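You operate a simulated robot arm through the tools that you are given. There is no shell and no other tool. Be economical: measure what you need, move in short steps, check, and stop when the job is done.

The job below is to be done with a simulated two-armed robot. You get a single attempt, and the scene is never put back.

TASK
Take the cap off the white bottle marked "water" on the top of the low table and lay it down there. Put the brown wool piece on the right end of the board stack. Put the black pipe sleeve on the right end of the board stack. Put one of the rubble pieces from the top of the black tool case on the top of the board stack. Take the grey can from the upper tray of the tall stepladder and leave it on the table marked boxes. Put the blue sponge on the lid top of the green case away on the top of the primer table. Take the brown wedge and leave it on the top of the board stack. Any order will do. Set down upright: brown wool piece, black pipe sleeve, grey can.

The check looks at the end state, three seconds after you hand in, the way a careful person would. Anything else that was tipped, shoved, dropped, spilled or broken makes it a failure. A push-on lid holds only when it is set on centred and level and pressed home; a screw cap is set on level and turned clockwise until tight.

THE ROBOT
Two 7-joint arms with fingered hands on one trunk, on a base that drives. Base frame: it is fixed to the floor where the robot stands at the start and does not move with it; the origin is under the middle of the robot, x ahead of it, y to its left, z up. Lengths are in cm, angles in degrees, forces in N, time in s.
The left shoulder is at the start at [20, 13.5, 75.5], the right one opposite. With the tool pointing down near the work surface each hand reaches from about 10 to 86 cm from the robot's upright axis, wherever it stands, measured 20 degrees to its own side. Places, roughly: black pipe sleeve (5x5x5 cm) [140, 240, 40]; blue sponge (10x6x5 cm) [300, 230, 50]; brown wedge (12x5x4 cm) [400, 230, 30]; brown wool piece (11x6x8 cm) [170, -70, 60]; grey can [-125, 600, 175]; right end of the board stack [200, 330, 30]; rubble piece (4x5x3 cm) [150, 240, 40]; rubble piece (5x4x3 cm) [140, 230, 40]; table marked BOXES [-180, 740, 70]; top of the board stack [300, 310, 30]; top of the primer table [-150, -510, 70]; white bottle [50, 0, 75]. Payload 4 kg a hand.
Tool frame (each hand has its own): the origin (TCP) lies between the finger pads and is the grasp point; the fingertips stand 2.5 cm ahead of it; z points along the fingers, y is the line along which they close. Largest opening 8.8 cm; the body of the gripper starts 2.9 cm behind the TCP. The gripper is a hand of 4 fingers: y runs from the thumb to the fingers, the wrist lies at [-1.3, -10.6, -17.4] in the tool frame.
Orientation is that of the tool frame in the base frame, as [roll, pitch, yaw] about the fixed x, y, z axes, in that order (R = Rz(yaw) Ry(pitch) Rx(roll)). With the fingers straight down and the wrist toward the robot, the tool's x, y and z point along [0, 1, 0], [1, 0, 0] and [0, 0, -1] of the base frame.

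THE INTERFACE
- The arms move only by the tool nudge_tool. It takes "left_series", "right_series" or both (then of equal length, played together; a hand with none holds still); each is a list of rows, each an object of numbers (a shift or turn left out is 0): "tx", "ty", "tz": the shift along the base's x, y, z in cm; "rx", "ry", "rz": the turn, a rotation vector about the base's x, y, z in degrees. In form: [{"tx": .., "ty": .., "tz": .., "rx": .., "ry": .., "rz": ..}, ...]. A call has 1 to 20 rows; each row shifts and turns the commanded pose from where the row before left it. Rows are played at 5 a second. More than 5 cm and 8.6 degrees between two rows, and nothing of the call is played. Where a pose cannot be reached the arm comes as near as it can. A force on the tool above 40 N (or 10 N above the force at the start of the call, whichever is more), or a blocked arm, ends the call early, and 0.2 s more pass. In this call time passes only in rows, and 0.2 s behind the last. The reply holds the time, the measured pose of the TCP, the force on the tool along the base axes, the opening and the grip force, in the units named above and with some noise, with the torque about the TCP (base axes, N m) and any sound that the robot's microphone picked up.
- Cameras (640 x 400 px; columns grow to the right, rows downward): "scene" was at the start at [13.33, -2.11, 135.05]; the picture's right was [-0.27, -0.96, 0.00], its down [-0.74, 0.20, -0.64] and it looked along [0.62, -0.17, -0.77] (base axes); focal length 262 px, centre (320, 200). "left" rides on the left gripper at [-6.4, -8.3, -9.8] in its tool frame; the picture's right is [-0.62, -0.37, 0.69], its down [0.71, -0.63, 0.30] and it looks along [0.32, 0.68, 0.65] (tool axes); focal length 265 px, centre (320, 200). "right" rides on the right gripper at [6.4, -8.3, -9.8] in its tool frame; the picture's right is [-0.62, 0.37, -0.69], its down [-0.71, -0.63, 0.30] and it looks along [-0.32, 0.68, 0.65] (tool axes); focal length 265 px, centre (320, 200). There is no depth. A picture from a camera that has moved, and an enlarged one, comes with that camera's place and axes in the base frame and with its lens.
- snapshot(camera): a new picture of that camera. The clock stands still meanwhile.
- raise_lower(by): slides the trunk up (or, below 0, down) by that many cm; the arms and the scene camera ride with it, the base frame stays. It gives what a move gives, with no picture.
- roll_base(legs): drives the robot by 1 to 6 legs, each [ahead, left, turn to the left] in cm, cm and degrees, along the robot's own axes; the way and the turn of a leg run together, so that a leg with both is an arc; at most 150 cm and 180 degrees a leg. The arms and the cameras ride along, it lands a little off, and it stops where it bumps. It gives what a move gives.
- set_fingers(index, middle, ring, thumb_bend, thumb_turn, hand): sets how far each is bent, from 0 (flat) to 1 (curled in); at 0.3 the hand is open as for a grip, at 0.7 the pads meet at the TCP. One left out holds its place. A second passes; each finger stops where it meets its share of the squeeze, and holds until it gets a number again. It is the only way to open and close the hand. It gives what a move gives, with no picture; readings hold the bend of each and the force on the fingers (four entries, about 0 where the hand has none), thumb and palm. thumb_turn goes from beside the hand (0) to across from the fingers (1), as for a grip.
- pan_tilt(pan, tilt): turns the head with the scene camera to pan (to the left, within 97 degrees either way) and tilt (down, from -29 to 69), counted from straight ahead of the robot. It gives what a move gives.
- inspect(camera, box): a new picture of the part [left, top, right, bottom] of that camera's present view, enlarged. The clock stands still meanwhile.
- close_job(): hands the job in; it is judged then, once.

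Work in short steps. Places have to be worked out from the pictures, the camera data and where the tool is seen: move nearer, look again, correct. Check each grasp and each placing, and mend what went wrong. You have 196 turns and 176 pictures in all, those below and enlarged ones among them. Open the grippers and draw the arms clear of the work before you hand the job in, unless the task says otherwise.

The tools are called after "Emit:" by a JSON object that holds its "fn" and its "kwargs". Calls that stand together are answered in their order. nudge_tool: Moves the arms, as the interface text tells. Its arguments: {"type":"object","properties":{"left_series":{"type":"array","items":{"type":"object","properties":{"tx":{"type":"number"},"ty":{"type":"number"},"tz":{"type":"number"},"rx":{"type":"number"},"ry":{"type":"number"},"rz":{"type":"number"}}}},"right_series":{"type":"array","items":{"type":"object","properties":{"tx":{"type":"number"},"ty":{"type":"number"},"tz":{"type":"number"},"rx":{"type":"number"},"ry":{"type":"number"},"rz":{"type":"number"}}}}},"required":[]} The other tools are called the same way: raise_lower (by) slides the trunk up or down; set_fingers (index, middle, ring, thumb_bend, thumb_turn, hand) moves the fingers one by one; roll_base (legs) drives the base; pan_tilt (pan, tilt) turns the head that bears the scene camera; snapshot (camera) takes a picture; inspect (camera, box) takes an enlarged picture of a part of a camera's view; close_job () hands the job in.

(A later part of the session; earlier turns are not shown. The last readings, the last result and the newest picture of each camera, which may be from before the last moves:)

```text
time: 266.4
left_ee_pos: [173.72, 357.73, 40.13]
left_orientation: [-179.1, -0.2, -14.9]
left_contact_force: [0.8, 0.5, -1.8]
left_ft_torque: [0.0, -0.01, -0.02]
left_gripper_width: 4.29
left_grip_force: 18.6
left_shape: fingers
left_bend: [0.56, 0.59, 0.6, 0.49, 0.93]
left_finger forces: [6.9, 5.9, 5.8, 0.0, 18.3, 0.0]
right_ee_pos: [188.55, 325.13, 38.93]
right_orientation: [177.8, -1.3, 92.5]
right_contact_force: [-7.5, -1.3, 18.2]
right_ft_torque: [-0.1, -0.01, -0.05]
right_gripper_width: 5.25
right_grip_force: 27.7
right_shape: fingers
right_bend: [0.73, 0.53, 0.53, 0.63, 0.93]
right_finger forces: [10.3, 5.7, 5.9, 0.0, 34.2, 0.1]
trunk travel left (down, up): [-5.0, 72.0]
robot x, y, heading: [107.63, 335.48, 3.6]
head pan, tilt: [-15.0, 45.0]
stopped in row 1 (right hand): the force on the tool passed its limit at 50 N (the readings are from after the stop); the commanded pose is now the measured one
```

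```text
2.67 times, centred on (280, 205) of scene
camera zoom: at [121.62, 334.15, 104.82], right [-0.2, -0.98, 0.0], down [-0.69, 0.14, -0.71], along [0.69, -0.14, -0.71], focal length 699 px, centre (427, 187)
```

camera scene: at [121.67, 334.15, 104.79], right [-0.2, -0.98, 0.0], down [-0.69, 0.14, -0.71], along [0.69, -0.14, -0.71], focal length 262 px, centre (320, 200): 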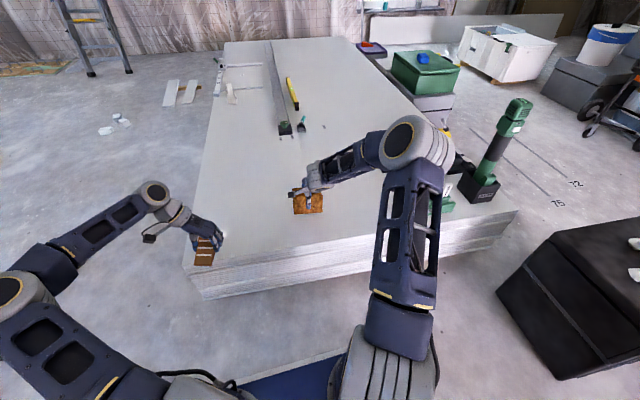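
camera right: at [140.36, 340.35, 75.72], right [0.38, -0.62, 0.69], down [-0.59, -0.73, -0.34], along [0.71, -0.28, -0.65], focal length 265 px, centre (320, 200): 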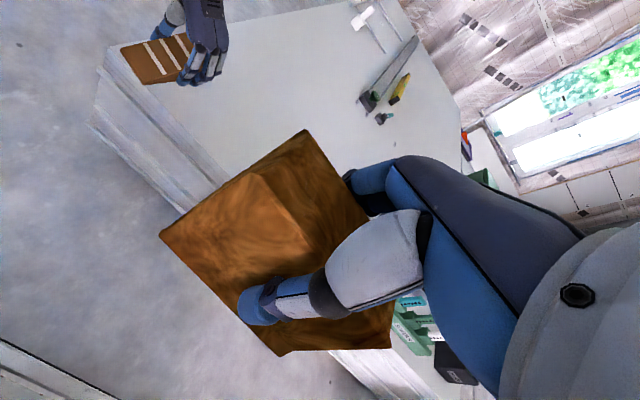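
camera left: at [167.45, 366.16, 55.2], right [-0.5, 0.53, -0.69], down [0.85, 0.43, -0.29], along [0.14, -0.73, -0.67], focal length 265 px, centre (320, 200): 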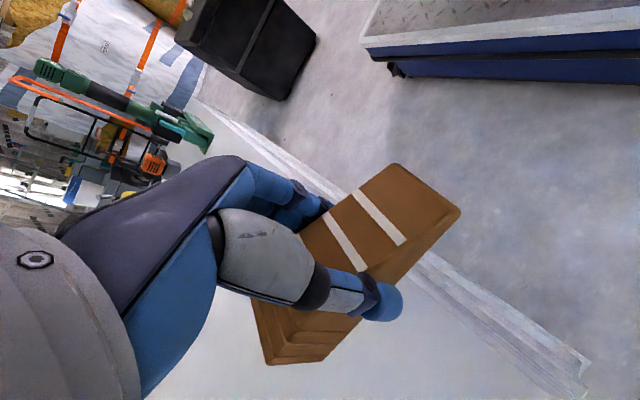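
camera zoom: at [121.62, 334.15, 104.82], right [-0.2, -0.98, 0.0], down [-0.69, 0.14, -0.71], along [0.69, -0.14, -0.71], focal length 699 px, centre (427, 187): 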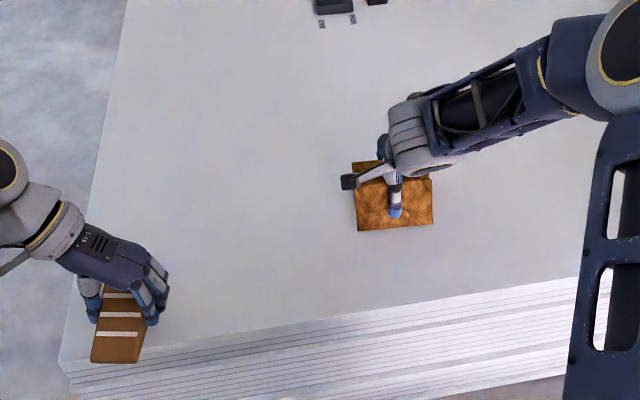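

It touched at TCP 38.9, so the stack top is ≈32.5. I ease up a touch, open, and lift straight.

Emit:
{"fn": "nudge_tool", "kwargs": {"right_series": [{"tz": 0.25}]}}

Emit:
{"fn": "set_fingers", "kwargs": {"hand": "right", "index": 0.3, "middle": 0.3, "ring": 0.3, "thumb_bend": 0.3}}

Emit:
{"fn": "nudge_tool", "kwargs": {"right_series": [{"tz": 2}, {"tz": 4}, {"tz": 4}, {"tz": 4}, {"tz": 4, "tx": -2}, {"tx": -4}, {"tx": -4}]}}

Emit:
{"fn": "inspect", "kwargs": {"camera": "scene", "box": [180, 130, 380, 280]}}

```text
time: 266.8
left_ee_pos: [173.77, 357.77, 40.2]
left_orientation: [-179.1, -0.2, -14.9]
left_contact_force: [-0.5, 0.5, -0.5]
left_ft_torque: [-0.01, 0.0, -0.03]
left_gripper_width: 4.3
left_grip_force: 17.6
left_shape: fingers
left_bend: [0.56, 0.59, 0.6, 0.49, 0.93]
left_finger forces: [6.9, 5.9, 5.8, 0.0, 18.4, 0.0]
right_ee_pos: [188.54, 325.13, 39.08]
right_orientation: [178.1, -1.4, 92.6]
right_contact_force: [-2.9, 1.2, 11.5]
right_ft_torque: [-0.15, -0.06, -0.05]
right_gripper_width: 5.23
right_grip_force: 26.9
right_shape: fingers
right_bend: [0.73, 0.53, 0.53, 0.63, 0.93]
right_finger forces: [10.7, 6.2, 6.8, 0.0, 29.7, 0.1]
trunk travel left (down, up): [-5.0, 72.0]
robot x, y, heading: [107.79, 335.21, 3.5]
head pan, tilt: [-15.0, 45.0]
```

```text
time: 267.8
left_ee_pos: [173.71, 357.92, 40.15]
left_orientation: [-179.0, -0.1, -14.9]
left_contact_force: [0.4, -0.1, -1.6]
left_ft_torque: [0.03, 0.0, 0.01]
left_gripper_width: 4.33
left_grip_force: 18.4
left_shape: fingers
left_bend: [0.56, 0.59, 0.6, 0.49, 0.93]
left_finger forces: [7.0, 5.9, 5.7, 0.0, 18.4, 0.0]
right_ee_pos: [188.61, 324.99, 38.88]
right_orientation: [178.1, -1.3, 92.6]
right_contact_force: [-1.0, 1.4, 3.4]
right_ft_torque: [-0.06, 0.03, -0.03]
right_gripper_width: 8.7
right_grip_force: 1.9
right_shape: fingers
right_bend: [0.3, 0.3, 0.3, 0.3, 0.97]
right_finger forces: [1.4, 0.1, 0.1, 0.1, 3.0, 0.0]
trunk travel left (down, up): [-5.0, 72.0]
robot x, y, heading: [107.43, 335.82, 3.3]
head pan, tilt: [-15.0, 45.0]
```

```text
time: 269.4
left_ee_pos: [173.75, 357.8, 40.09]
left_orientation: [-179.1, -0.1, -14.9]
left_contact_force: [0.5, 0.3, 0.0]
left_ft_torque: [0.01, 0.01, -0.04]
left_gripper_width: 4.29
left_grip_force: 18.1
left_shape: fingers
left_bend: [0.56, 0.59, 0.6, 0.49, 0.93]
left_finger forces: [6.9, 5.9, 5.7, 0.0, 18.4, 0.1]
right_ee_pos: [178.44, 325.23, 56.89]
right_orientation: [178.0, -1.3, 92.6]
right_contact_force: [0.4, -0.7, -0.3]
right_ft_torque: [0.05, 0.0, -0.01]
right_gripper_width: 8.61
right_grip_force: 0.9
right_shape: fingers
right_bend: [0.3, 0.3, 0.3, 0.3, 0.97]
right_finger forces: [1.0, 0.1, 0.0, 0.0, 1.0, 0.0]
trunk travel left (down, up): [-5.0, 72.0]
robot x, y, heading: [107.84, 335.32, 3.4]
head pan, tilt: [-15.0, 45.0]
```

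```text
2.67 times, centred on (280, 205) of scene
camera zoom: at [121.67, 334.15, 104.78], right [-0.2, -0.98, 0.0], down [-0.69, 0.14, -0.71], along [0.69, -0.14, -0.71], focal length 699 px, centre (427, 187)
```

zoom: 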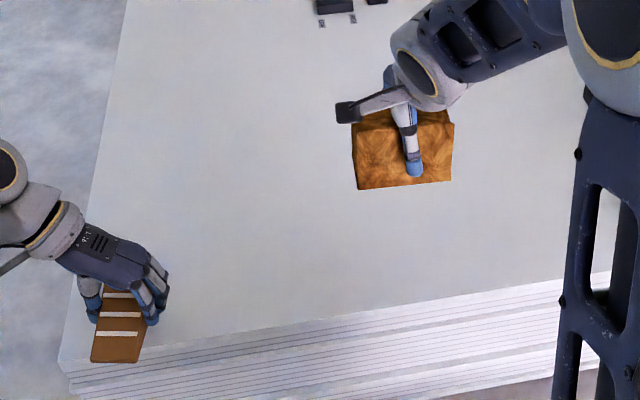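

The wool is lightly wedged between the "open" fingers and came along. I bring it back down and open the fingers wider (0.1).

Emit:
{"fn": "nudge_tool", "kwargs": {"right_series": [{"tx": 4}, {"tx": 4}, {"tx": 2, "tz": -4}, {"tz": -4}, {"tz": -4}, {"tz": -4}, {"tz": -1}, {"tz": -0.6}, {"tz": -0.5}]}}

Emit:
{"fn": "set_fingers", "kwargs": {"hand": "right", "index": 0.1, "middle": 0.15, "ring": 0.15, "thumb_bend": 0.1}}

Emit:
{"fn": "nudge_tool", "kwargs": {"right_series": [{"tz": 1}, {"tz": 2}]}}

Emit:
{"fn": "snapshot", "kwargs": {"camera": "right"}}

```text
time: 271.4
left_ee_pos: [173.71, 357.77, 40.28]
left_orientation: [-178.9, -0.2, -14.9]
left_contact_force: [-0.4, -0.5, -1.1]
left_ft_torque: [-0.03, 0.03, 0.03]
left_gripper_width: 4.29
left_grip_force: 18.3
left_shape: fingers
left_bend: [0.56, 0.59, 0.6, 0.49, 0.93]
left_finger forces: [6.9, 5.9, 5.7, 0.0, 18.4, 0.1]
right_ee_pos: [188.31, 325.07, 39.01]
right_orientation: [177.8, -1.4, 92.6]
right_contact_force: [-1.3, 1.3, 7.8]
right_ft_torque: [0.02, 0.15, 0.03]
right_gripper_width: 8.67
right_grip_force: 3.3
right_shape: fingers
right_bend: [0.3, 0.3, 0.3, 0.3, 0.97]
right_finger forces: [1.4, 0.1, 0.0, 0.1, 6.2, 0.1]
trunk travel left (down, up): [-5.0, 72.0]
robot x, y, heading: [107.72, 335.5, 3.3]
head pan, tilt: [-15.0, 45.0]
```

```text
time: 272.4
left_ee_pos: [173.79, 357.72, 40.29]
left_orientation: [-179.0, -0.2, -14.9]
left_contact_force: [-0.2, 0.0, -1.2]
left_ft_torque: [0.0, -0.02, 0.02]
left_gripper_width: 4.29
left_grip_force: 18.2
left_shape: fingers
left_bend: [0.56, 0.59, 0.6, 0.49, 0.93]
left_finger forces: [6.9, 5.8, 5.7, 0.0, 18.4, 0.1]
right_ee_pos: [188.16, 325.13, 38.8]
right_orientation: [178.1, -1.3, 92.5]
right_contact_force: [-1.0, -0.2, 0.4]
right_ft_torque: [0.0, -0.01, -0.02]
right_gripper_width: 12.02
right_grip_force: 0.1
right_shape: fingers
right_bend: [0.1, 0.15, 0.15, 0.1, 0.97]
right_finger forces: [0.0, 0.0, 0.0, 0.0, 0.1, 0.0]
trunk travel left (down, up): [-5.0, 72.0]
robot x, y, heading: [108.16, 335.43, 3.5]
head pan, tilt: [-15.0, 45.0]
```

```text
time: 273.0
left_ee_pos: [173.76, 357.87, 40.12]
left_orientation: [-179.1, -0.2, -14.9]
left_contact_force: [0.0, -0.2, 0.0]
left_ft_torque: [-0.01, 0.03, 0.0]
left_gripper_width: 4.28
left_grip_force: 18.2
left_shape: fingers
left_bend: [0.56, 0.59, 0.6, 0.49, 0.93]
left_finger forces: [6.9, 5.9, 5.6, 0.1, 18.4, 0.0]
right_ee_pos: [188.35, 325.1, 41.99]
right_orientation: [178.1, -1.4, 92.7]
right_contact_force: [-0.4, 0.7, -0.2]
right_ft_torque: [-0.02, -0.02, 0.0]
right_gripper_width: 12.0
right_grip_force: 0.2
right_shape: fingers
right_bend: [0.1, 0.15, 0.15, 0.1, 0.97]
right_finger forces: [0.1, 0.0, 0.0, 0.0, 0.0, 0.0]
trunk travel left (down, up): [-5.0, 72.0]
robot x, y, heading: [107.7, 335.58, 3.5]
head pan, tilt: [-15.0, 45.0]
```

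```text
70 pictures are left
camera right: at [179.46, 330.88, 51.62], right [0.37, -0.62, 0.69], down [-0.59, -0.73, -0.34], along [0.72, -0.28, -0.64], focal length 265 px, centre (320, 200)
```

right: 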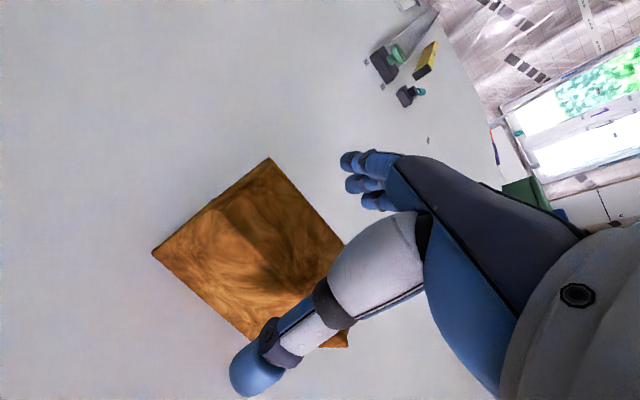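

The wool stands free on the stack. I lift the right hand away, then turn the left hand to relax its wrist and carry the wedge further in.

Emit:
{"fn": "nudge_tool", "kwargs": {"right_series": [{"tz": 4}, {"tz": 4}, {"tz": 4}, {"tz": 4, "tx": -2}, {"tx": -4, "ty": -2}, {"tx": -4, "ty": -2}, {"tx": -4, "ty": -2}]}}

Emit:
{"fn": "nudge_tool", "kwargs": {"left_series": [{"rz": 8, "tx": 1.5}, {"rz": 8, "tx": 1.5, "ty": -1}, {"rz": 8, "tx": 1.5, "ty": -1}, {"rz": 8, "tx": 1.5, "ty": -1}, {"rz": 8, "tx": 2, "ty": -1}, {"tx": 2, "ty": -1}, {"tx": 2}, {"tx": 2}]}}

Emit:
{"fn": "snapshot", "kwargs": {"camera": "scene"}}

```text
time: 274.6
left_ee_pos: [173.67, 357.94, 40.23]
left_orientation: [-179.0, -0.2, -14.8]
left_contact_force: [0.3, -0.3, -1.2]
left_ft_torque: [-0.01, 0.0, 0.01]
left_gripper_width: 4.3
left_grip_force: 18.5
left_shape: fingers
left_bend: [0.56, 0.59, 0.6, 0.49, 0.93]
left_finger forces: [6.9, 5.9, 5.7, 0.1, 18.5, 0.0]
right_ee_pos: [174.63, 318.75, 57.99]
right_orientation: [178.2, -1.3, 92.7]
right_contact_force: [0.2, 0.2, -0.7]
right_ft_torque: [0.01, -0.02, 0.05]
right_gripper_width: 12.02
right_grip_force: 0.0
right_shape: fingers
right_bend: [0.1, 0.15, 0.15, 0.1, 0.97]
right_finger forces: [0.1, 0.1, 0.0, 0.0, 0.1, 0.0]
trunk travel left (down, up): [-5.0, 72.0]
robot x, y, heading: [107.69, 335.37, 3.6]
head pan, tilt: [-15.0, 45.0]
```

```text
time: 276.4
left_ee_pos: [180.53, 356.24, 41.31]
left_orientation: [-179.1, -0.2, 25.2]
left_contact_force: [0.4, 0.5, -0.9]
left_ft_torque: [-0.02, 0.04, 0.0]
left_gripper_width: 4.28
left_grip_force: 18.5
left_shape: fingers
left_bend: [0.56, 0.59, 0.6, 0.49, 0.93]
left_finger forces: [6.9, 5.9, 5.7, 0.0, 18.4, 0.0]
left hand out of reach, approached as far as the arm can: row 2, 3, 4, 5, 6, 7, 8
right_ee_pos: [174.56, 318.85, 57.94]
right_orientation: [178.0, -1.3, 92.5]
right_contact_force: [0.2, 0.9, -0.4]
right_ft_torque: [-0.01, -0.01, 0.01]
right_gripper_width: 12.01
right_grip_force: 0.1
right_shape: fingers
right_bend: [0.1, 0.15, 0.15, 0.1, 0.97]
right_finger forces: [0.0, 0.0, 0.1, 0.0, 0.0, 0.0]
trunk travel left (down, up): [-5.0, 72.0]
robot x, y, heading: [107.83, 335.45, 3.3]
head pan, tilt: [-15.0, 45.0]
```

```text
69 pictures are left
camera scene: at [121.67, 334.15, 104.78], right [-0.2, -0.98, 0.0], down [-0.69, 0.14, -0.71], along [0.69, -0.14, -0.71], focal length 262 px, centre (320, 200)
```

scene: 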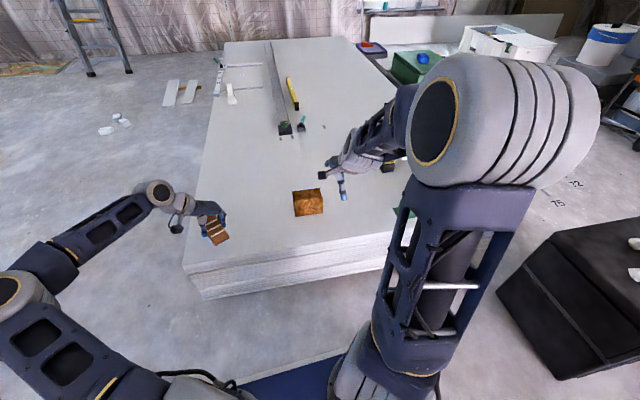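

The wedge is already over the stack but the arm is at its limit; I roll 9 cm closer and lower it.

Emit:
{"fn": "roll_base", "kwargs": {"legs": [[9, 0, 0]]}}

Emit:
{"fn": "nudge_tool", "kwargs": {"left_series": [{"tz": -2}, {"tz": -1}, {"tz": -0.7}, {"tz": -0.6}, {"tz": -0.5}, {"tz": -0.5}, {"tz": -0.5}, {"tz": -0.5}]}}

Emit:
{"fn": "snapshot", "kwargs": {"camera": "left"}}

```text
time: 277.5
left_ee_pos: [189.71, 356.93, 41.25]
left_orientation: [-179.0, -0.2, 25.2]
left_contact_force: [0.3, -0.3, -1.7]
left_ft_torque: [-0.01, -0.02, -0.02]
left_gripper_width: 4.3
left_grip_force: 18.4
left_shape: fingers
left_bend: [0.56, 0.59, 0.6, 0.49, 0.93]
left_finger forces: [7.0, 6.0, 5.7, 0.0, 18.3, 0.0]
right_ee_pos: [183.84, 319.3, 57.95]
right_orientation: [178.1, -1.3, 92.5]
right_contact_force: [0.5, 0.1, 0.3]
right_ft_torque: [0.02, -0.01, -0.01]
right_gripper_width: 11.99
right_grip_force: 0.1
right_shape: fingers
right_bend: [0.1, 0.15, 0.15, 0.1, 0.97]
right_finger forces: [0.1, 0.0, 0.0, 0.0, 0.1, 0.1]
trunk travel left (down, up): [-5.0, 72.0]
robot x, y, heading: [117.15, 335.91, 3.4]
head pan, tilt: [-15.0, 45.0]
```

```text
time: 279.4
left_ee_pos: [188.85, 357.17, 36.04]
left_orientation: [-179.8, -0.7, 25.3]
left_contact_force: [-5.6, 0.0, 20.3]
left_ft_torque: [-0.16, -0.15, -0.09]
left_gripper_width: 4.4
left_grip_force: 22.9
left_shape: fingers
left_bend: [0.56, 0.59, 0.61, 0.48, 0.93]
left_finger forces: [6.8, 6.8, 6.5, 0.0, 24.9, 0.1]
left hand out of reach, approached as far as the arm can: row 2, 4, 7
right_ee_pos: [183.93, 319.24, 57.91]
right_orientation: [178.1, -1.3, 92.7]
right_contact_force: [0.9, -0.5, -0.3]
right_ft_torque: [-0.04, 0.03, 0.02]
right_gripper_width: 11.99
right_grip_force: 0.1
right_shape: fingers
right_bend: [0.1, 0.15, 0.15, 0.1, 0.97]
right_finger forces: [0.1, 0.1, 0.0, 0.0, 0.1, 0.0]
trunk travel left (down, up): [-5.0, 72.0]
robot x, y, heading: [117.0, 335.97, 3.6]
head pan, tilt: [-15.0, 45.0]
stopped in row 8 (left hand): the force on the tool passed its limit at 42 N (the readings are from after the stop); the commanded pose is now the measured one
```

```text
68 pictures are left
camera left: at [179.52, 361.78, 45.83], right [-0.71, 0.07, -0.7], down [0.38, 0.88, -0.29], along [0.59, -0.47, -0.65], focal length 265 px, centre (320, 200)
```

left: 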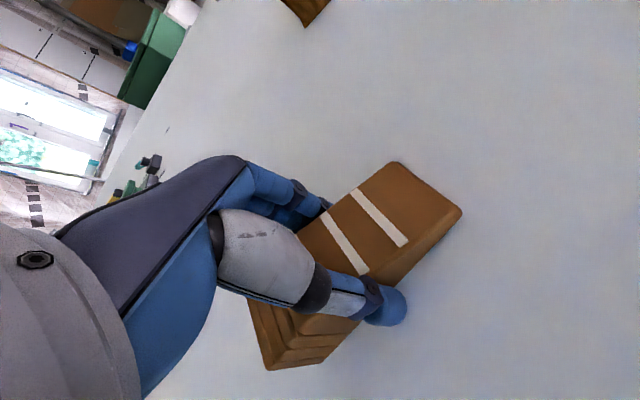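

Wedge is on the stack. I ease up, open the left hand and lift it off.

Emit:
{"fn": "nudge_tool", "kwargs": {"left_series": [{"tz": 0.2}]}}

Emit:
{"fn": "set_fingers", "kwargs": {"hand": "left", "index": 0.2, "middle": 0.2, "ring": 0.2, "thumb_bend": 0.2}}

Emit:
{"fn": "nudge_tool", "kwargs": {"left_series": [{"tz": 1}, {"tz": 3}, {"tz": 4}, {"tz": 4}, {"tz": 4}, {"tx": -4}, {"tx": -4}]}}

Emit:
{"fn": "snapshot", "kwargs": {"camera": "scene"}}

```text
time: 279.8
left_ee_pos: [188.77, 357.22, 36.02]
left_orientation: [-179.7, -0.6, 25.3]
left_contact_force: [-2.4, -1.0, 15.9]
left_ft_torque: [-0.2, -0.21, -0.11]
left_gripper_width: 4.42
left_grip_force: 21.3
left_shape: fingers
left_bend: [0.56, 0.59, 0.61, 0.48, 0.93]
left_finger forces: [7.2, 6.9, 6.8, 0.1, 22.2, 0.0]
right_ee_pos: [183.74, 319.34, 57.92]
right_orientation: [178.1, -1.3, 92.6]
right_contact_force: [-0.2, 0.3, -0.1]
right_ft_torque: [0.0, 0.02, 0.03]
right_gripper_width: 11.99
right_grip_force: 0.1
right_shape: fingers
right_bend: [0.1, 0.15, 0.15, 0.1, 0.97]
right_finger forces: [0.0, 0.0, 0.1, 0.0, 0.1, 0.1]
trunk travel left (down, up): [-5.0, 72.0]
robot x, y, heading: [116.94, 336.34, 3.6]
head pan, tilt: [-15.0, 45.0]
```

```text
time: 280.8
left_ee_pos: [188.78, 357.21, 35.97]
left_orientation: [-179.6, -0.7, 25.3]
left_contact_force: [-1.0, -0.5, -0.5]
left_ft_torque: [0.02, -0.01, -0.02]
left_gripper_width: 10.33
left_grip_force: 0.1
left_shape: fingers
left_bend: [0.2, 0.2, 0.2, 0.2, 0.97]
left_finger forces: [0.1, 0.0, 0.0, 0.0, 0.0, 0.1]
right_ee_pos: [183.76, 319.32, 57.97]
right_orientation: [178.2, -1.3, 92.5]
right_contact_force: [-0.4, -1.3, -0.3]
right_ft_torque: [0.0, -0.02, 0.01]
right_gripper_width: 12.04
right_grip_force: 0.2
right_shape: fingers
right_bend: [0.1, 0.15, 0.15, 0.1, 0.97]
right_finger forces: [0.0, 0.0, 0.0, 0.0, 0.1, 0.0]
trunk travel left (down, up): [-5.0, 72.0]
robot x, y, heading: [117.2, 336.26, 3.5]
head pan, tilt: [-15.0, 45.0]
```

```text
time: 282.4
left_ee_pos: [181.16, 357.03, 52.03]
left_orientation: [-179.5, -0.6, 25.1]
left_contact_force: [0.2, -0.4, 0.5]
left_ft_torque: [0.01, 0.02, 0.0]
left_gripper_width: 10.35
left_grip_force: 0.1
left_shape: fingers
left_bend: [0.2, 0.2, 0.2, 0.2, 0.97]
left_finger forces: [0.1, 0.0, 0.1, 0.0, 0.0, 0.1]
right_ee_pos: [183.85, 319.31, 57.79]
right_orientation: [178.1, -1.2, 92.5]
right_contact_force: [0.3, 0.0, 0.6]
right_ft_torque: [0.04, -0.01, -0.01]
right_gripper_width: 11.98
right_grip_force: 0.1
right_shape: fingers
right_bend: [0.1, 0.15, 0.15, 0.1, 0.97]
right_finger forces: [0.0, 0.0, 0.1, 0.1, 0.1, 0.0]
trunk travel left (down, up): [-5.0, 72.0]
robot x, y, heading: [117.05, 335.87, 3.5]
head pan, tilt: [-15.0, 45.0]
```

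```text
67 pictures are left
camera scene: at [130.93, 334.71, 104.78], right [-0.2, -0.98, 0.0], down [-0.69, 0.14, -0.71], along [0.69, -0.14, -0.71], focal length 262 px, centre (320, 200)
```

scene: 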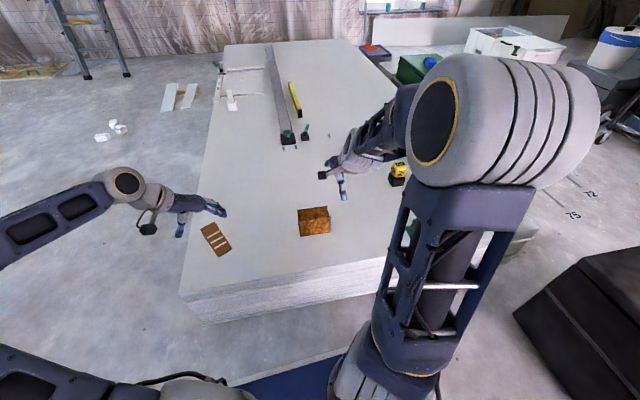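

Both are on the stack. Now the black tool case: I back up, slide south to face it from the west, and look.

Emit:
{"fn": "roll_base", "kwargs": {"legs": [[-38, 0, 0], [0, -100, 0]]}}

Emit:
{"fn": "pan_tilt", "kwargs": {"pan": -3, "tilt": 50}}

Emit:
{"fn": "snapshot", "kwargs": {"camera": "scene"}}

Emit:
{"fn": "snapshot", "kwargs": {"camera": "right"}}

```text
time: 289.6
left_ee_pos: [149.65, 253.97, 52.11]
left_orientation: [-179.6, -0.6, 24.8]
left_contact_force: [0.5, 0.2, -0.1]
left_ft_torque: [0.0, -0.01, 0.0]
left_gripper_width: 10.31
left_grip_force: 0.1
left_shape: fingers
left_bend: [0.2, 0.2, 0.2, 0.2, 0.97]
left_finger forces: [0.0, 0.1, 0.1, 0.1, 0.0, 0.1]
right_ee_pos: [151.98, 216.35, 57.96]
right_orientation: [178.1, -1.3, 92.1]
right_contact_force: [1.6, -0.7, 0.1]
right_ft_torque: [0.03, 0.05, 0.01]
right_gripper_width: 12.03
right_grip_force: 0.0
right_shape: fingers
right_bend: [0.1, 0.15, 0.15, 0.1, 0.97]
right_finger forces: [0.1, 0.0, 0.1, 0.0, 0.1, 0.1]
trunk travel left (down, up): [-5.0, 72.0]
robot x, y, heading: [85.19, 233.42, 3.3]
head pan, tilt: [-15.0, 45.0]
```

```text
time: 290.3
left_ee_pos: [149.59, 253.96, 52.02]
left_orientation: [-179.6, -0.6, 24.8]
left_contact_force: [-0.8, 0.4, -0.1]
left_ft_torque: [-0.01, 0.0, -0.02]
left_gripper_width: 10.34
left_grip_force: 0.0
left_shape: fingers
left_bend: [0.2, 0.2, 0.2, 0.2, 0.97]
left_finger forces: [0.1, 0.0, 0.1, 0.0, 0.0, 0.1]
right_ee_pos: [152.07, 216.39, 57.95]
right_orientation: [178.2, -1.3, 92.1]
right_contact_force: [0.4, -0.8, -0.1]
right_ft_torque: [-0.02, 0.04, -0.02]
right_gripper_width: 12.03
right_grip_force: 0.0
right_shape: fingers
right_bend: [0.1, 0.15, 0.15, 0.1, 0.97]
right_finger forces: [0.0, 0.1, 0.0, 0.0, 0.0, 0.0]
trunk travel left (down, up): [-5.0, 72.0]
robot x, y, heading: [85.32, 233.62, 3.2]
head pan, tilt: [-3.0, 50.0]
```

```text
66 pictures are left
camera scene: at [98.91, 233.87, 104.09], right [0.0, -1.0, 0.0], down [-0.77, 0.0, -0.64], along [0.64, 0.0, -0.77], focal length 262 px, centre (320, 200)
```

scene: 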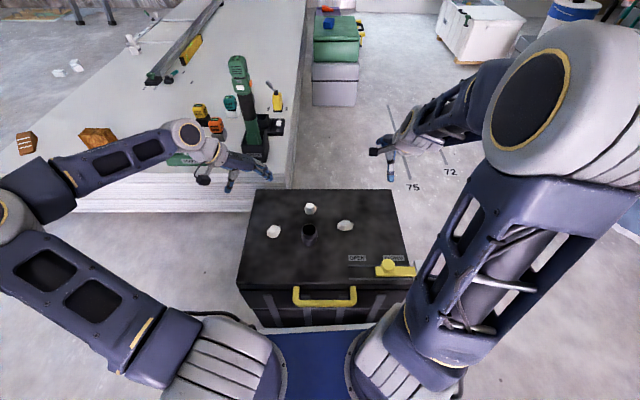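

```text
65 pictures are left
camera right: at [143.11, 222.18, 67.6], right [0.37, -0.62, 0.69], down [-0.59, -0.73, -0.34], along [0.72, -0.28, -0.64], focal length 265 px, centre (320, 200)
```

right: 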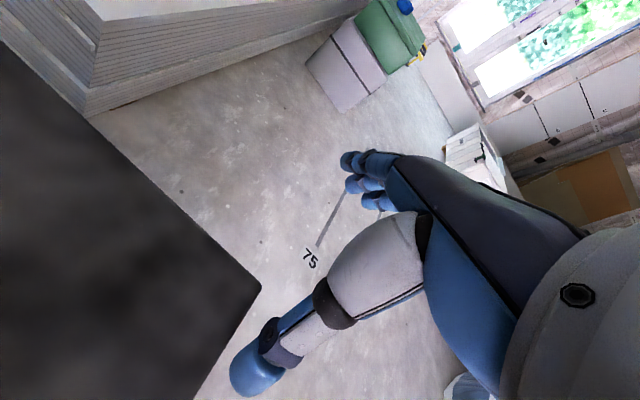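

The case top shows three rubble pieces and the black sleeve in the middle. I enlarge it.

Emit:
{"fn": "inspect", "kwargs": {"camera": "scene", "box": [235, 180, 415, 300]}}

```text
3.33 times, centred on (325, 240) of scene
camera zoom: at [98.91, 233.87, 104.09], right [0.0, -1.0, 0.0], down [-0.77, 0.0, -0.64], along [0.64, 0.0, -0.77], focal length 874 px, centre (303, 67)
```

zoom: 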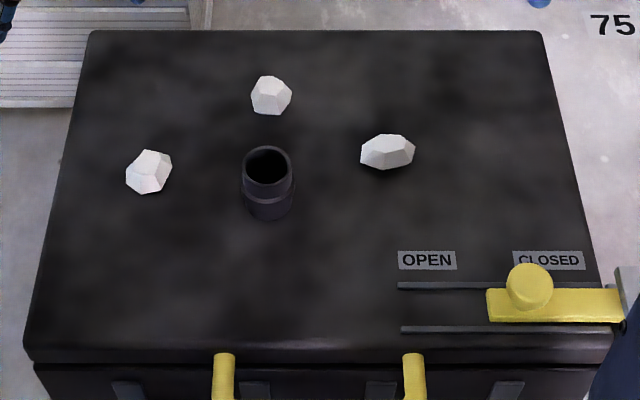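

Sleeve ≈[140,237], rubble at ≈[141,247.5], [150,237], [143,226]. I bring the right hand above the sleeve and set its fingers to a normal opening.

Emit:
{"fn": "nudge_tool", "kwargs": {"right_series": [{"tx": -2.4, "ty": 4.1, "tz": 0}, {"tx": -2.4, "ty": 4.1}, {"tx": -2.4, "ty": 4.1}, {"tx": -2.4, "ty": 4.1}, {"tx": -2.1, "ty": 4.2}, {"tz": -3}]}}

Emit:
{"fn": "set_fingers", "kwargs": {"hand": "right", "index": 0.3, "middle": 0.3, "ring": 0.3, "thumb_bend": 0.3}}

Emit:
{"fn": "snapshot", "kwargs": {"camera": "right"}}

Emit:
{"fn": "snapshot", "kwargs": {"camera": "left"}}

```text
time: 291.7
left_ee_pos: [149.57, 254.07, 52.08]
left_orientation: [-179.6, -0.6, 24.8]
left_contact_force: [0.1, 0.0, 0.7]
left_ft_torque: [0.03, -0.04, -0.02]
left_gripper_width: 10.31
left_grip_force: 0.1
left_shape: fingers
left_bend: [0.2, 0.2, 0.2, 0.2, 0.97]
left_finger forces: [0.0, 0.1, 0.0, 0.0, 0.0, 0.1]
right_ee_pos: [140.07, 236.8, 54.78]
right_orientation: [178.1, -1.3, 92.2]
right_contact_force: [0.7, -0.2, 0.1]
right_ft_torque: [0.01, 0.02, 0.04]
right_gripper_width: 12.02
right_grip_force: 0.0
right_shape: fingers
right_bend: [0.1, 0.15, 0.15, 0.1, 0.98]
right_finger forces: [0.0, 0.0, 0.0, 0.0, 0.1, 0.0]
trunk travel left (down, up): [-5.0, 72.0]
robot x, y, heading: [84.82, 233.58, 3.1]
head pan, tilt: [-3.0, 50.0]
```

```text
time: 292.7
left_ee_pos: [149.67, 253.95, 51.96]
left_orientation: [-179.6, -0.6, 24.7]
left_contact_force: [0.1, -0.5, -0.3]
left_ft_torque: [0.02, 0.03, 0.02]
left_gripper_width: 10.33
left_grip_force: 0.1
left_shape: fingers
left_bend: [0.2, 0.2, 0.2, 0.2, 0.97]
left_finger forces: [0.1, 0.1, 0.1, 0.0, 0.0, 0.1]
right_ee_pos: [140.07, 236.79, 54.77]
right_orientation: [178.1, -1.3, 92.0]
right_contact_force: [0.1, -0.1, 0.7]
right_ft_torque: [0.01, -0.01, -0.01]
right_gripper_width: 8.54
right_grip_force: 0.0
right_shape: fingers
right_bend: [0.3, 0.3, 0.3, 0.3, 0.98]
right_finger forces: [0.0, 0.0, 0.0, 0.0, 0.0, 0.0]
trunk travel left (down, up): [-5.0, 72.0]
robot x, y, heading: [85.2, 233.85, 2.7]
head pan, tilt: [-3.0, 50.0]
```

```text
63 pictures are left
camera right: at [131.25, 242.71, 64.44], right [0.37, -0.62, 0.69], down [-0.59, -0.73, -0.34], along [0.72, -0.28, -0.64], focal length 265 px, centre (320, 200)
```

right: 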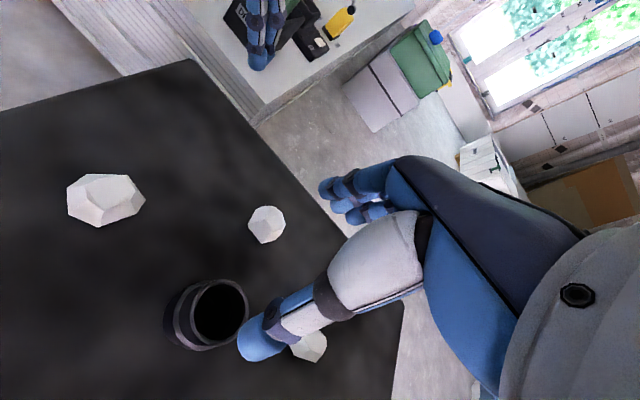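

```text
62 pictures are left
camera left: at [140.35, 258.72, 61.87], right [-0.71, 0.08, -0.7], down [0.39, 0.87, -0.29], along [0.59, -0.48, -0.65], focal length 265 px, centre (320, 200)
```

left: 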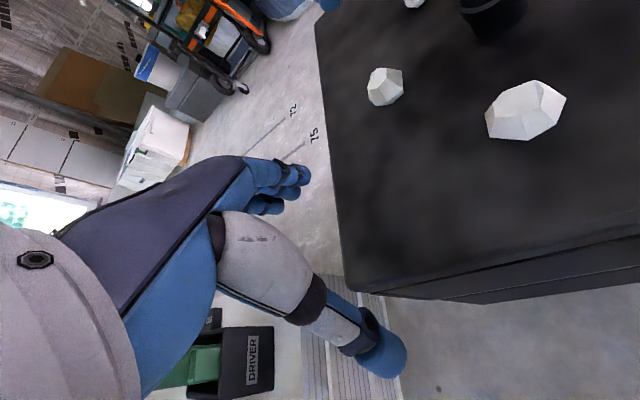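

Triangulated: sleeve top centre [136.9,236.7,46.6] (case top ≈41.6). I move over and descend to TCP 45.

Emit:
{"fn": "nudge_tool", "kwargs": {"right_series": [{"tx": -3.2}, {"tz": -3}, {"tz": -3}, {"tz": -2}, {"tz": -1.6}]}}

Emit:
{"fn": "snapshot", "kwargs": {"camera": "right"}}

```text
time: 293.9
left_ee_pos: [149.58, 253.95, 51.95]
left_orientation: [-179.6, -0.6, 24.9]
left_contact_force: [0.2, 0.4, 0.1]
left_ft_torque: [0.03, 0.02, -0.04]
left_gripper_width: 10.35
left_grip_force: 0.0
left_shape: fingers
left_bend: [0.2, 0.2, 0.2, 0.2, 0.97]
left_finger forces: [0.1, 0.0, 0.0, 0.0, 0.1, 0.0]
right_ee_pos: [139.05, 238.26, 45.97]
right_orientation: [178.0, -1.3, 92.0]
right_contact_force: [0.5, 0.2, 0.4]
right_ft_torque: [0.03, 0.02, -0.02]
right_gripper_width: 8.53
right_grip_force: 0.1
right_shape: fingers
right_bend: [0.3, 0.3, 0.3, 0.3, 0.98]
right_finger forces: [0.1, 0.0, 0.1, 0.1, 0.0, 0.0]
right hand out of reach, approached as far as the arm can: row 2, 3, 4, 5
trunk travel left (down, up): [-5.0, 72.0]
robot x, y, heading: [85.46, 233.79, 3.0]
head pan, tilt: [-3.0, 50.0]
```

```text
61 pictures are left
camera right: at [130.2, 244.17, 55.58], right [0.37, -0.62, 0.69], down [-0.59, -0.73, -0.34], along [0.72, -0.28, -0.64], focal length 265 px, centre (320, 200)
```

right: 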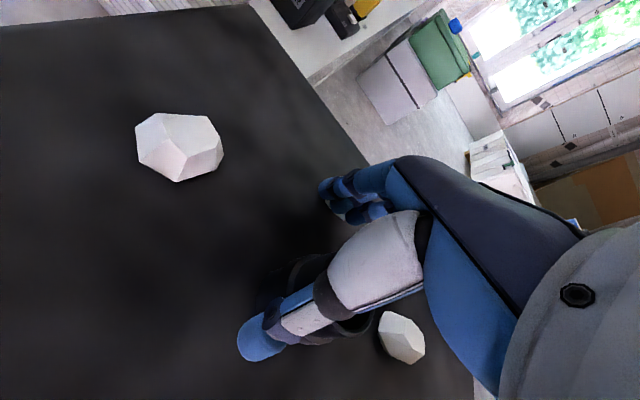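

Too close for the arm. I raise it 6 cm, back the base 12 cm, and come again.

Emit:
{"fn": "nudge_tool", "kwargs": {"right_series": [{"tz": 4}, {"tz": 4}]}}

Emit:
{"fn": "roll_base", "kwargs": {"legs": [[-12, 0, 0]]}}

Emit:
{"fn": "nudge_tool", "kwargs": {"right_series": [{"tx": 3}, {"tx": 3}, {"tx": 3}]}}

Emit:
{"fn": "snapshot", "kwargs": {"camera": "right"}}

```text
time: 294.5
left_ee_pos: [149.58, 254.1, 52.0]
left_orientation: [-179.7, -0.6, 24.8]
left_contact_force: [0.6, -0.4, -0.6]
left_ft_torque: [0.04, -0.02, 0.0]
left_gripper_width: 10.32
left_grip_force: 0.1
left_shape: fingers
left_bend: [0.2, 0.2, 0.2, 0.2, 0.97]
left_finger forces: [0.0, 0.0, 0.0, 0.0, 0.0, 0.0]
right_ee_pos: [139.21, 238.22, 54.0]
right_orientation: [178.1, -1.4, 92.1]
right_contact_force: [0.3, -0.3, -0.4]
right_ft_torque: [0.04, -0.03, -0.02]
right_gripper_width: 8.5
right_grip_force: 0.0
right_shape: fingers
right_bend: [0.3, 0.3, 0.3, 0.3, 0.98]
right_finger forces: [0.1, 0.0, 0.0, 0.1, 0.1, 0.0]
trunk travel left (down, up): [-5.0, 72.0]
robot x, y, heading: [85.06, 233.63, 3.2]
head pan, tilt: [-3.0, 50.0]
```

```text
time: 295.8
left_ee_pos: [137.31, 253.38, 51.94]
left_orientation: [-179.6, -0.6, 24.8]
left_contact_force: [0.1, -0.1, -0.2]
left_ft_torque: [0.01, -0.02, -0.02]
left_gripper_width: 10.34
left_grip_force: 0.1
left_shape: fingers
left_bend: [0.2, 0.2, 0.2, 0.2, 0.97]
left_finger forces: [0.0, 0.1, 0.1, 0.1, 0.0, 0.0]
right_ee_pos: [126.99, 237.57, 54.11]
right_orientation: [178.2, -1.2, 92.1]
right_contact_force: [0.5, 0.6, 1.1]
right_ft_torque: [0.05, 0.02, 0.0]
right_gripper_width: 8.55
right_grip_force: 0.0
right_shape: fingers
right_bend: [0.3, 0.3, 0.3, 0.3, 0.98]
right_finger forces: [0.0, 0.0, 0.1, 0.0, 0.0, 0.1]
trunk travel left (down, up): [-5.0, 72.0]
robot x, y, heading: [72.9, 232.85, 3.1]
head pan, tilt: [-3.0, 50.0]
```

```text
time: 296.6
left_ee_pos: [137.31, 253.39, 52.07]
left_orientation: [-179.6, -0.5, 24.8]
left_contact_force: [0.5, -0.8, -0.1]
left_ft_torque: [0.01, -0.02, 0.02]
left_gripper_width: 10.34
left_grip_force: 0.0
left_shape: fingers
left_bend: [0.2, 0.2, 0.2, 0.2, 0.97]
left_finger forces: [0.0, 0.0, 0.0, 0.1, 0.0, 0.0]
right_ee_pos: [136.02, 237.54, 54.02]
right_orientation: [178.1, -1.3, 92.0]
right_contact_force: [0.3, 0.0, -0.7]
right_ft_torque: [-0.03, -0.01, 0.02]
right_gripper_width: 8.5
right_grip_force: 0.1
right_shape: fingers
right_bend: [0.3, 0.3, 0.3, 0.3, 0.98]
right_finger forces: [0.0, 0.0, 0.0, 0.0, 0.0, 0.0]
trunk travel left (down, up): [-5.0, 72.0]
robot x, y, heading: [72.86, 232.82, 3.3]
head pan, tilt: [-3.0, 50.0]
```

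```text
60 pictures are left
camera right: at [127.11, 243.39, 63.67], right [0.37, -0.62, 0.69], down [-0.59, -0.73, -0.34], along [0.72, -0.28, -0.64], focal length 265 px, centre (320, 200)
```

right: 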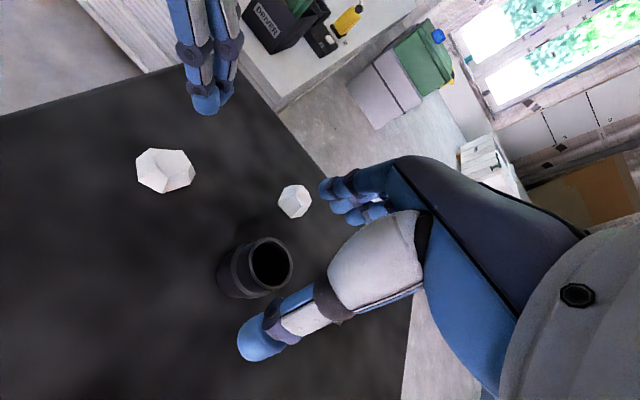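

Sleeve confirmed at [137.1,236.8]. Shift and descend to TCP 45.

Emit:
{"fn": "nudge_tool", "kwargs": {"right_series": [{"tx": 1.1, "ty": -0.7}, {"tz": -3}, {"tz": -3}, {"tz": -2}, {"tz": -1}]}}

Emit:
{"fn": "snapshot", "kwargs": {"camera": "right"}}

```text
time: 297.8
left_ee_pos: [137.37, 253.27, 52.15]
left_orientation: [-179.5, -0.7, 24.7]
left_contact_force: [-0.2, 0.1, -0.2]
left_ft_torque: [-0.02, -0.04, 0.0]
left_gripper_width: 10.32
left_grip_force: 0.0
left_shape: fingers
left_bend: [0.2, 0.2, 0.2, 0.2, 0.97]
left_finger forces: [0.1, 0.0, 0.1, 0.0, 0.0, 0.0]
right_ee_pos: [137.17, 236.93, 45.0]
right_orientation: [178.1, -1.3, 92.1]
right_contact_force: [0.6, -0.3, 0.1]
right_ft_torque: [-0.01, 0.01, 0.0]
right_gripper_width: 8.5
right_grip_force: 0.0
right_shape: fingers
right_bend: [0.3, 0.3, 0.3, 0.3, 0.98]
right_finger forces: [0.0, 0.0, 0.0, 0.1, 0.1, 0.0]
trunk travel left (down, up): [-5.0, 72.0]
robot x, y, heading: [73.14, 232.75, 2.8]
head pan, tilt: [-3.0, 50.0]
```

```text
59 pictures are left
camera right: at [128.27, 242.74, 54.63], right [0.37, -0.62, 0.69], down [-0.59, -0.73, -0.34], along [0.72, -0.28, -0.64], focal length 265 px, centre (320, 200)
```

right: 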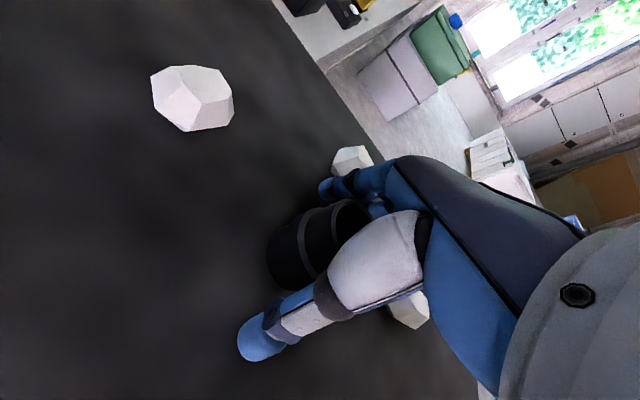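

The sleeve is between the fingers. Close and lift.

Emit:
{"fn": "set_fingers", "kwargs": {"hand": "right", "index": 0.75, "middle": 0.75, "ring": 0.75, "thumb_bend": 0.75}}

Emit:
{"fn": "nudge_tool", "kwargs": {"right_series": [{"tz": 1}, {"tz": 3}, {"tz": 4}, {"tz": 4}, {"ty": -4}, {"ty": -4}]}}

Emit:
{"fn": "snapshot", "kwargs": {"camera": "right"}}

Emit:
{"fn": "snapshot", "kwargs": {"camera": "left"}}

```text
time: 298.8
left_ee_pos: [137.33, 253.2, 52.13]
left_orientation: [-179.7, -0.6, 24.8]
left_contact_force: [-0.1, -0.2, 0.8]
left_ft_torque: [0.01, 0.0, 0.0]
left_gripper_width: 10.36
left_grip_force: 0.1
left_shape: fingers
left_bend: [0.2, 0.2, 0.2, 0.2, 0.97]
left_finger forces: [0.1, 0.1, 0.1, 0.0, 0.1, 0.1]
right_ee_pos: [137.2, 236.86, 44.92]
right_orientation: [178.1, -1.3, 92.1]
right_contact_force: [0.7, -2.1, 7.6]
right_ft_torque: [-0.03, 0.14, 0.01]
right_gripper_width: 2.66
right_grip_force: 24.5
right_shape: fingers
right_bend: [0.6, 0.6, 0.73, 0.57, 0.95]
right_finger forces: [8.9, 8.7, 5.5, 0.1, 27.3, 0.0]
trunk travel left (down, up): [-5.0, 72.0]
robot x, y, heading: [73.14, 233.04, 2.9]
head pan, tilt: [-3.0, 50.0]
```

```text
time: 300.1
left_ee_pos: [137.32, 253.39, 52.03]
left_orientation: [-179.7, -0.5, 24.9]
left_contact_force: [-0.3, -0.9, 0.1]
left_ft_torque: [-0.02, 0.02, 0.04]
left_gripper_width: 10.32
left_grip_force: 0.0
left_shape: fingers
left_bend: [0.2, 0.2, 0.2, 0.2, 0.97]
left_finger forces: [0.0, 0.0, 0.0, 0.0, 0.0, 0.0]
right_ee_pos: [137.07, 228.75, 57.37]
right_orientation: [178.0, -1.4, 91.9]
right_contact_force: [0.0, -0.6, -0.1]
right_ft_torque: [0.01, 0.02, 0.01]
right_gripper_width: 2.64
right_grip_force: 20.5
right_shape: fingers
right_bend: [0.6, 0.6, 0.74, 0.58, 0.94]
right_finger forces: [8.8, 8.1, 4.7, 0.1, 18.8, 0.0]
trunk travel left (down, up): [-5.0, 72.0]
robot x, y, heading: [73.0, 233.01, 3.1]
head pan, tilt: [-3.0, 50.0]
```

```text
58 pictures are left
camera right: at [128.1, 234.65, 67.03], right [0.37, -0.62, 0.69], down [-0.59, -0.73, -0.34], along [0.72, -0.28, -0.64], focal length 265 px, centre (320, 200)
```

right: 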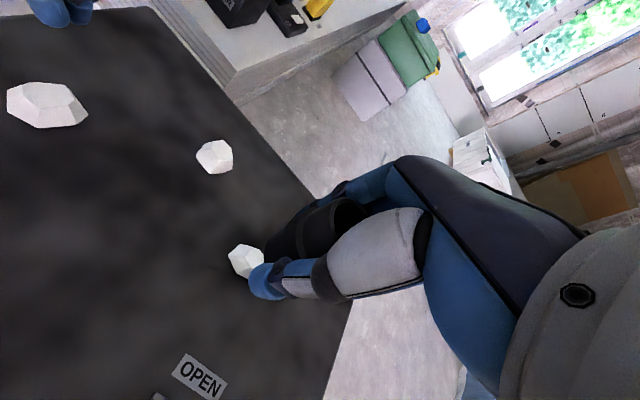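

```text
57 pictures are left
camera left: at [128.07, 258.07, 61.87], right [-0.71, 0.08, -0.7], down [0.39, 0.87, -0.29], along [0.59, -0.48, -0.65], focal length 265 px, centre (320, 200)
```

left: 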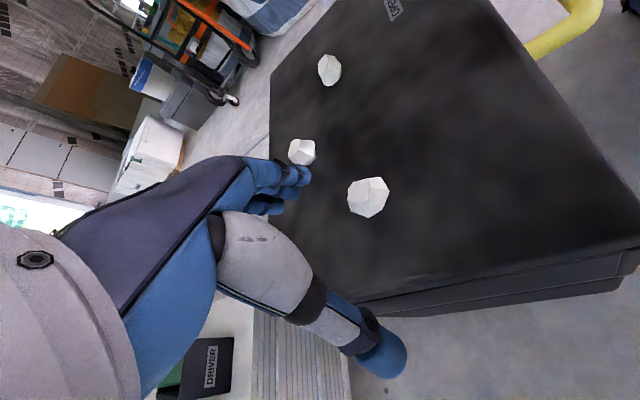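

Sleeve held. Now the left hand to the rubble piece at [138.9,246.4]: down to TCP ≈44.4.

Emit:
{"fn": "set_fingers", "kwargs": {"hand": "left", "index": 0.3, "middle": 0.3, "ring": 0.3, "thumb_bend": 0.3}}

Emit:
{"fn": "nudge_tool", "kwargs": {"left_series": [{"tx": 0.5, "ty": -2.3}, {"tx": 0.5, "ty": -2.3}, {"tx": 0.5, "ty": -2.4}, {"tz": -3}, {"tz": -2.5}, {"tz": -1.5}]}}

Emit:
{"fn": "snapshot", "kwargs": {"camera": "left"}}

```text
time: 301.1
left_ee_pos: [137.38, 253.34, 52.02]
left_orientation: [-179.6, -0.6, 24.8]
left_contact_force: [-1.3, 0.2, -0.2]
left_ft_torque: [-0.02, -0.02, -0.02]
left_gripper_width: 8.53
left_grip_force: 0.1
left_shape: fingers
left_bend: [0.3, 0.3, 0.3, 0.3, 0.97]
left_finger forces: [0.1, 0.0, 0.1, 0.0, 0.0, 0.0]
right_ee_pos: [136.94, 228.7, 57.32]
right_orientation: [178.1, -1.4, 92.0]
right_contact_force: [-0.4, -0.2, -0.5]
right_ft_torque: [0.0, -0.01, -0.03]
right_gripper_width: 2.66
right_grip_force: 20.3
right_shape: fingers
right_bend: [0.6, 0.6, 0.74, 0.58, 0.94]
right_finger forces: [8.8, 8.2, 4.6, 0.0, 18.8, 0.1]
trunk travel left (down, up): [-5.0, 72.0]
robot x, y, heading: [73.12, 232.7, 3.0]
head pan, tilt: [-3.0, 50.0]
```

```text
time: 302.6
left_ee_pos: [138.61, 246.25, 45.03]
left_orientation: [-179.6, -0.6, 24.8]
left_contact_force: [0.1, 0.3, -0.5]
left_ft_torque: [-0.02, -0.01, -0.02]
left_gripper_width: 8.52
left_grip_force: 0.0
left_shape: fingers
left_bend: [0.3, 0.3, 0.3, 0.3, 0.97]
left_finger forces: [0.1, 0.1, 0.0, 0.0, 0.1, 0.0]
right_ee_pos: [136.9, 228.71, 57.4]
right_orientation: [178.1, -1.3, 92.0]
right_contact_force: [-0.2, 0.2, 0.2]
right_ft_torque: [-0.02, 0.0, 0.0]
right_gripper_width: 2.67
right_grip_force: 20.5
right_shape: fingers
right_bend: [0.6, 0.6, 0.74, 0.58, 0.94]
right_finger forces: [8.7, 8.1, 4.7, 0.0, 18.8, 0.0]
trunk travel left (down, up): [-5.0, 72.0]
robot x, y, heading: [73.1, 233.14, 3.0]
head pan, tilt: [-3.0, 50.0]
```

```text
56 pictures are left
camera left: at [129.35, 251.01, 54.94], right [-0.71, 0.08, -0.7], down [0.39, 0.87, -0.29], along [0.59, -0.48, -0.65], focal length 265 px, centre (320, 200)
```

left: 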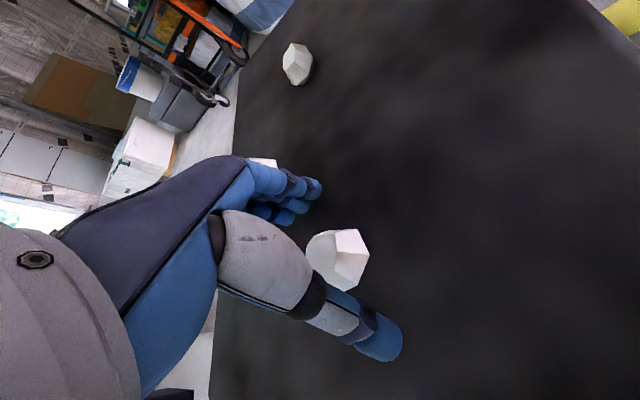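

Rubble lies between thumb and fingers. Lower 0.8, close, lift.

Emit:
{"fn": "nudge_tool", "kwargs": {"left_series": [{"tx": 0.4, "tz": -0.8}]}}

Emit:
{"fn": "set_fingers", "kwargs": {"hand": "left", "index": 0.75, "middle": 0.75, "ring": 0.75, "thumb_bend": 0.75}}

Emit:
{"fn": "nudge_tool", "kwargs": {"left_series": [{"tz": 1}, {"tz": 3}, {"tz": 4}]}}

Emit:
{"fn": "snapshot", "kwargs": {"camera": "left"}}

```text
time: 302.9
left_ee_pos: [139.16, 246.31, 44.47]
left_orientation: [-179.8, -0.7, 24.8]
left_contact_force: [-4.2, 0.4, 14.1]
left_ft_torque: [-0.61, -0.29, -0.15]
left_gripper_width: 8.52
left_grip_force: 6.7
left_shape: fingers
left_bend: [0.3, 0.3, 0.3, 0.3, 0.97]
left_finger forces: [0.1, 13.9, 0.0, 0.0, 0.1, 0.0]
right_ee_pos: [136.9, 228.79, 57.34]
right_orientation: [178.1, -1.3, 92.0]
right_contact_force: [-0.2, 0.2, -0.3]
right_ft_torque: [0.0, 0.03, 0.01]
right_gripper_width: 2.65
right_grip_force: 20.0
right_shape: fingers
right_bend: [0.6, 0.6, 0.74, 0.58, 0.94]
right_finger forces: [8.8, 8.0, 4.6, 0.0, 18.8, 0.1]
trunk travel left (down, up): [-5.0, 72.0]
robot x, y, heading: [73.32, 232.98, 2.8]
head pan, tilt: [-3.0, 50.0]
```

```text
time: 303.7
left_ee_pos: [139.56, 246.28, 44.77]
left_orientation: [179.8, -1.0, 24.9]
left_contact_force: [-0.2, -1.5, 14.3]
left_ft_torque: [-0.56, -0.08, -0.04]
left_gripper_width: 2.83
left_grip_force: 16.6
left_shape: fingers
left_bend: [0.49, 0.47, 0.75, 0.67, 0.95]
left_finger forces: [18.1, 6.3, 0.0, 0.0, 10.0, 0.0]
right_ee_pos: [136.93, 228.8, 57.3]
right_orientation: [178.1, -1.4, 92.1]
right_contact_force: [-0.5, -0.4, 0.1]
right_ft_torque: [0.04, 0.01, -0.02]
right_gripper_width: 2.65
right_grip_force: 20.1
right_shape: fingers
right_bend: [0.6, 0.6, 0.74, 0.58, 0.94]
right_finger forces: [8.8, 8.2, 4.7, 0.0, 18.8, 0.0]
trunk travel left (down, up): [-5.0, 72.0]
robot x, y, heading: [73.0, 232.98, 3.0]
head pan, tilt: [-3.0, 50.0]
stopped (left hand): the force on the tool passed its limit at 41 N (the readings are from after the stop); the commanded pose is now the measured one
```

```text
time: 304.5
left_ee_pos: [139.39, 246.5, 52.66]
left_orientation: [180.0, -0.8, 24.9]
left_contact_force: [0.3, 0.1, -0.3]
left_ft_torque: [-0.02, 0.03, -0.01]
left_gripper_width: 2.74
left_grip_force: 11.6
left_shape: fingers
left_bend: [0.5, 0.48, 0.75, 0.67, 0.95]
left_finger forces: [5.4, 5.7, 0.0, 0.1, 11.1, 0.0]
right_ee_pos: [136.96, 228.8, 57.3]
right_orientation: [178.1, -1.3, 92.1]
right_contact_force: [0.2, -0.2, -0.2]
right_ft_torque: [-0.02, 0.01, 0.02]
right_gripper_width: 2.66
right_grip_force: 20.5
right_shape: fingers
right_bend: [0.6, 0.6, 0.74, 0.58, 0.94]
right_finger forces: [8.8, 8.2, 4.7, 0.0, 18.8, 0.1]
trunk travel left (down, up): [-5.0, 72.0]
robot x, y, heading: [73.12, 233.29, 3.0]
head pan, tilt: [-3.0, 50.0]
```

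```text
55 pictures are left
camera left: at [130.05, 251.16, 62.45], right [-0.71, 0.08, -0.7], down [0.39, 0.87, -0.29], along [0.59, -0.48, -0.65], focal length 265 px, centre (320, 200)
```

left: 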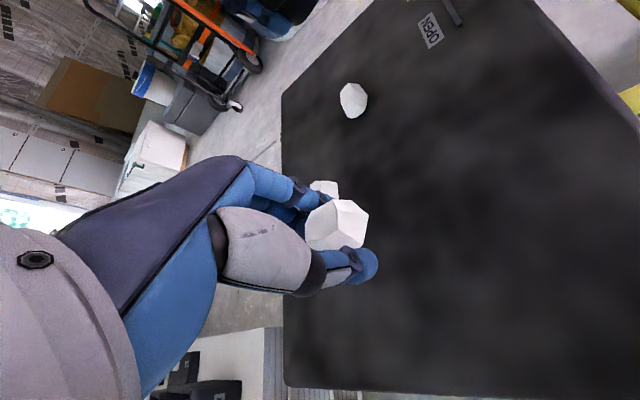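

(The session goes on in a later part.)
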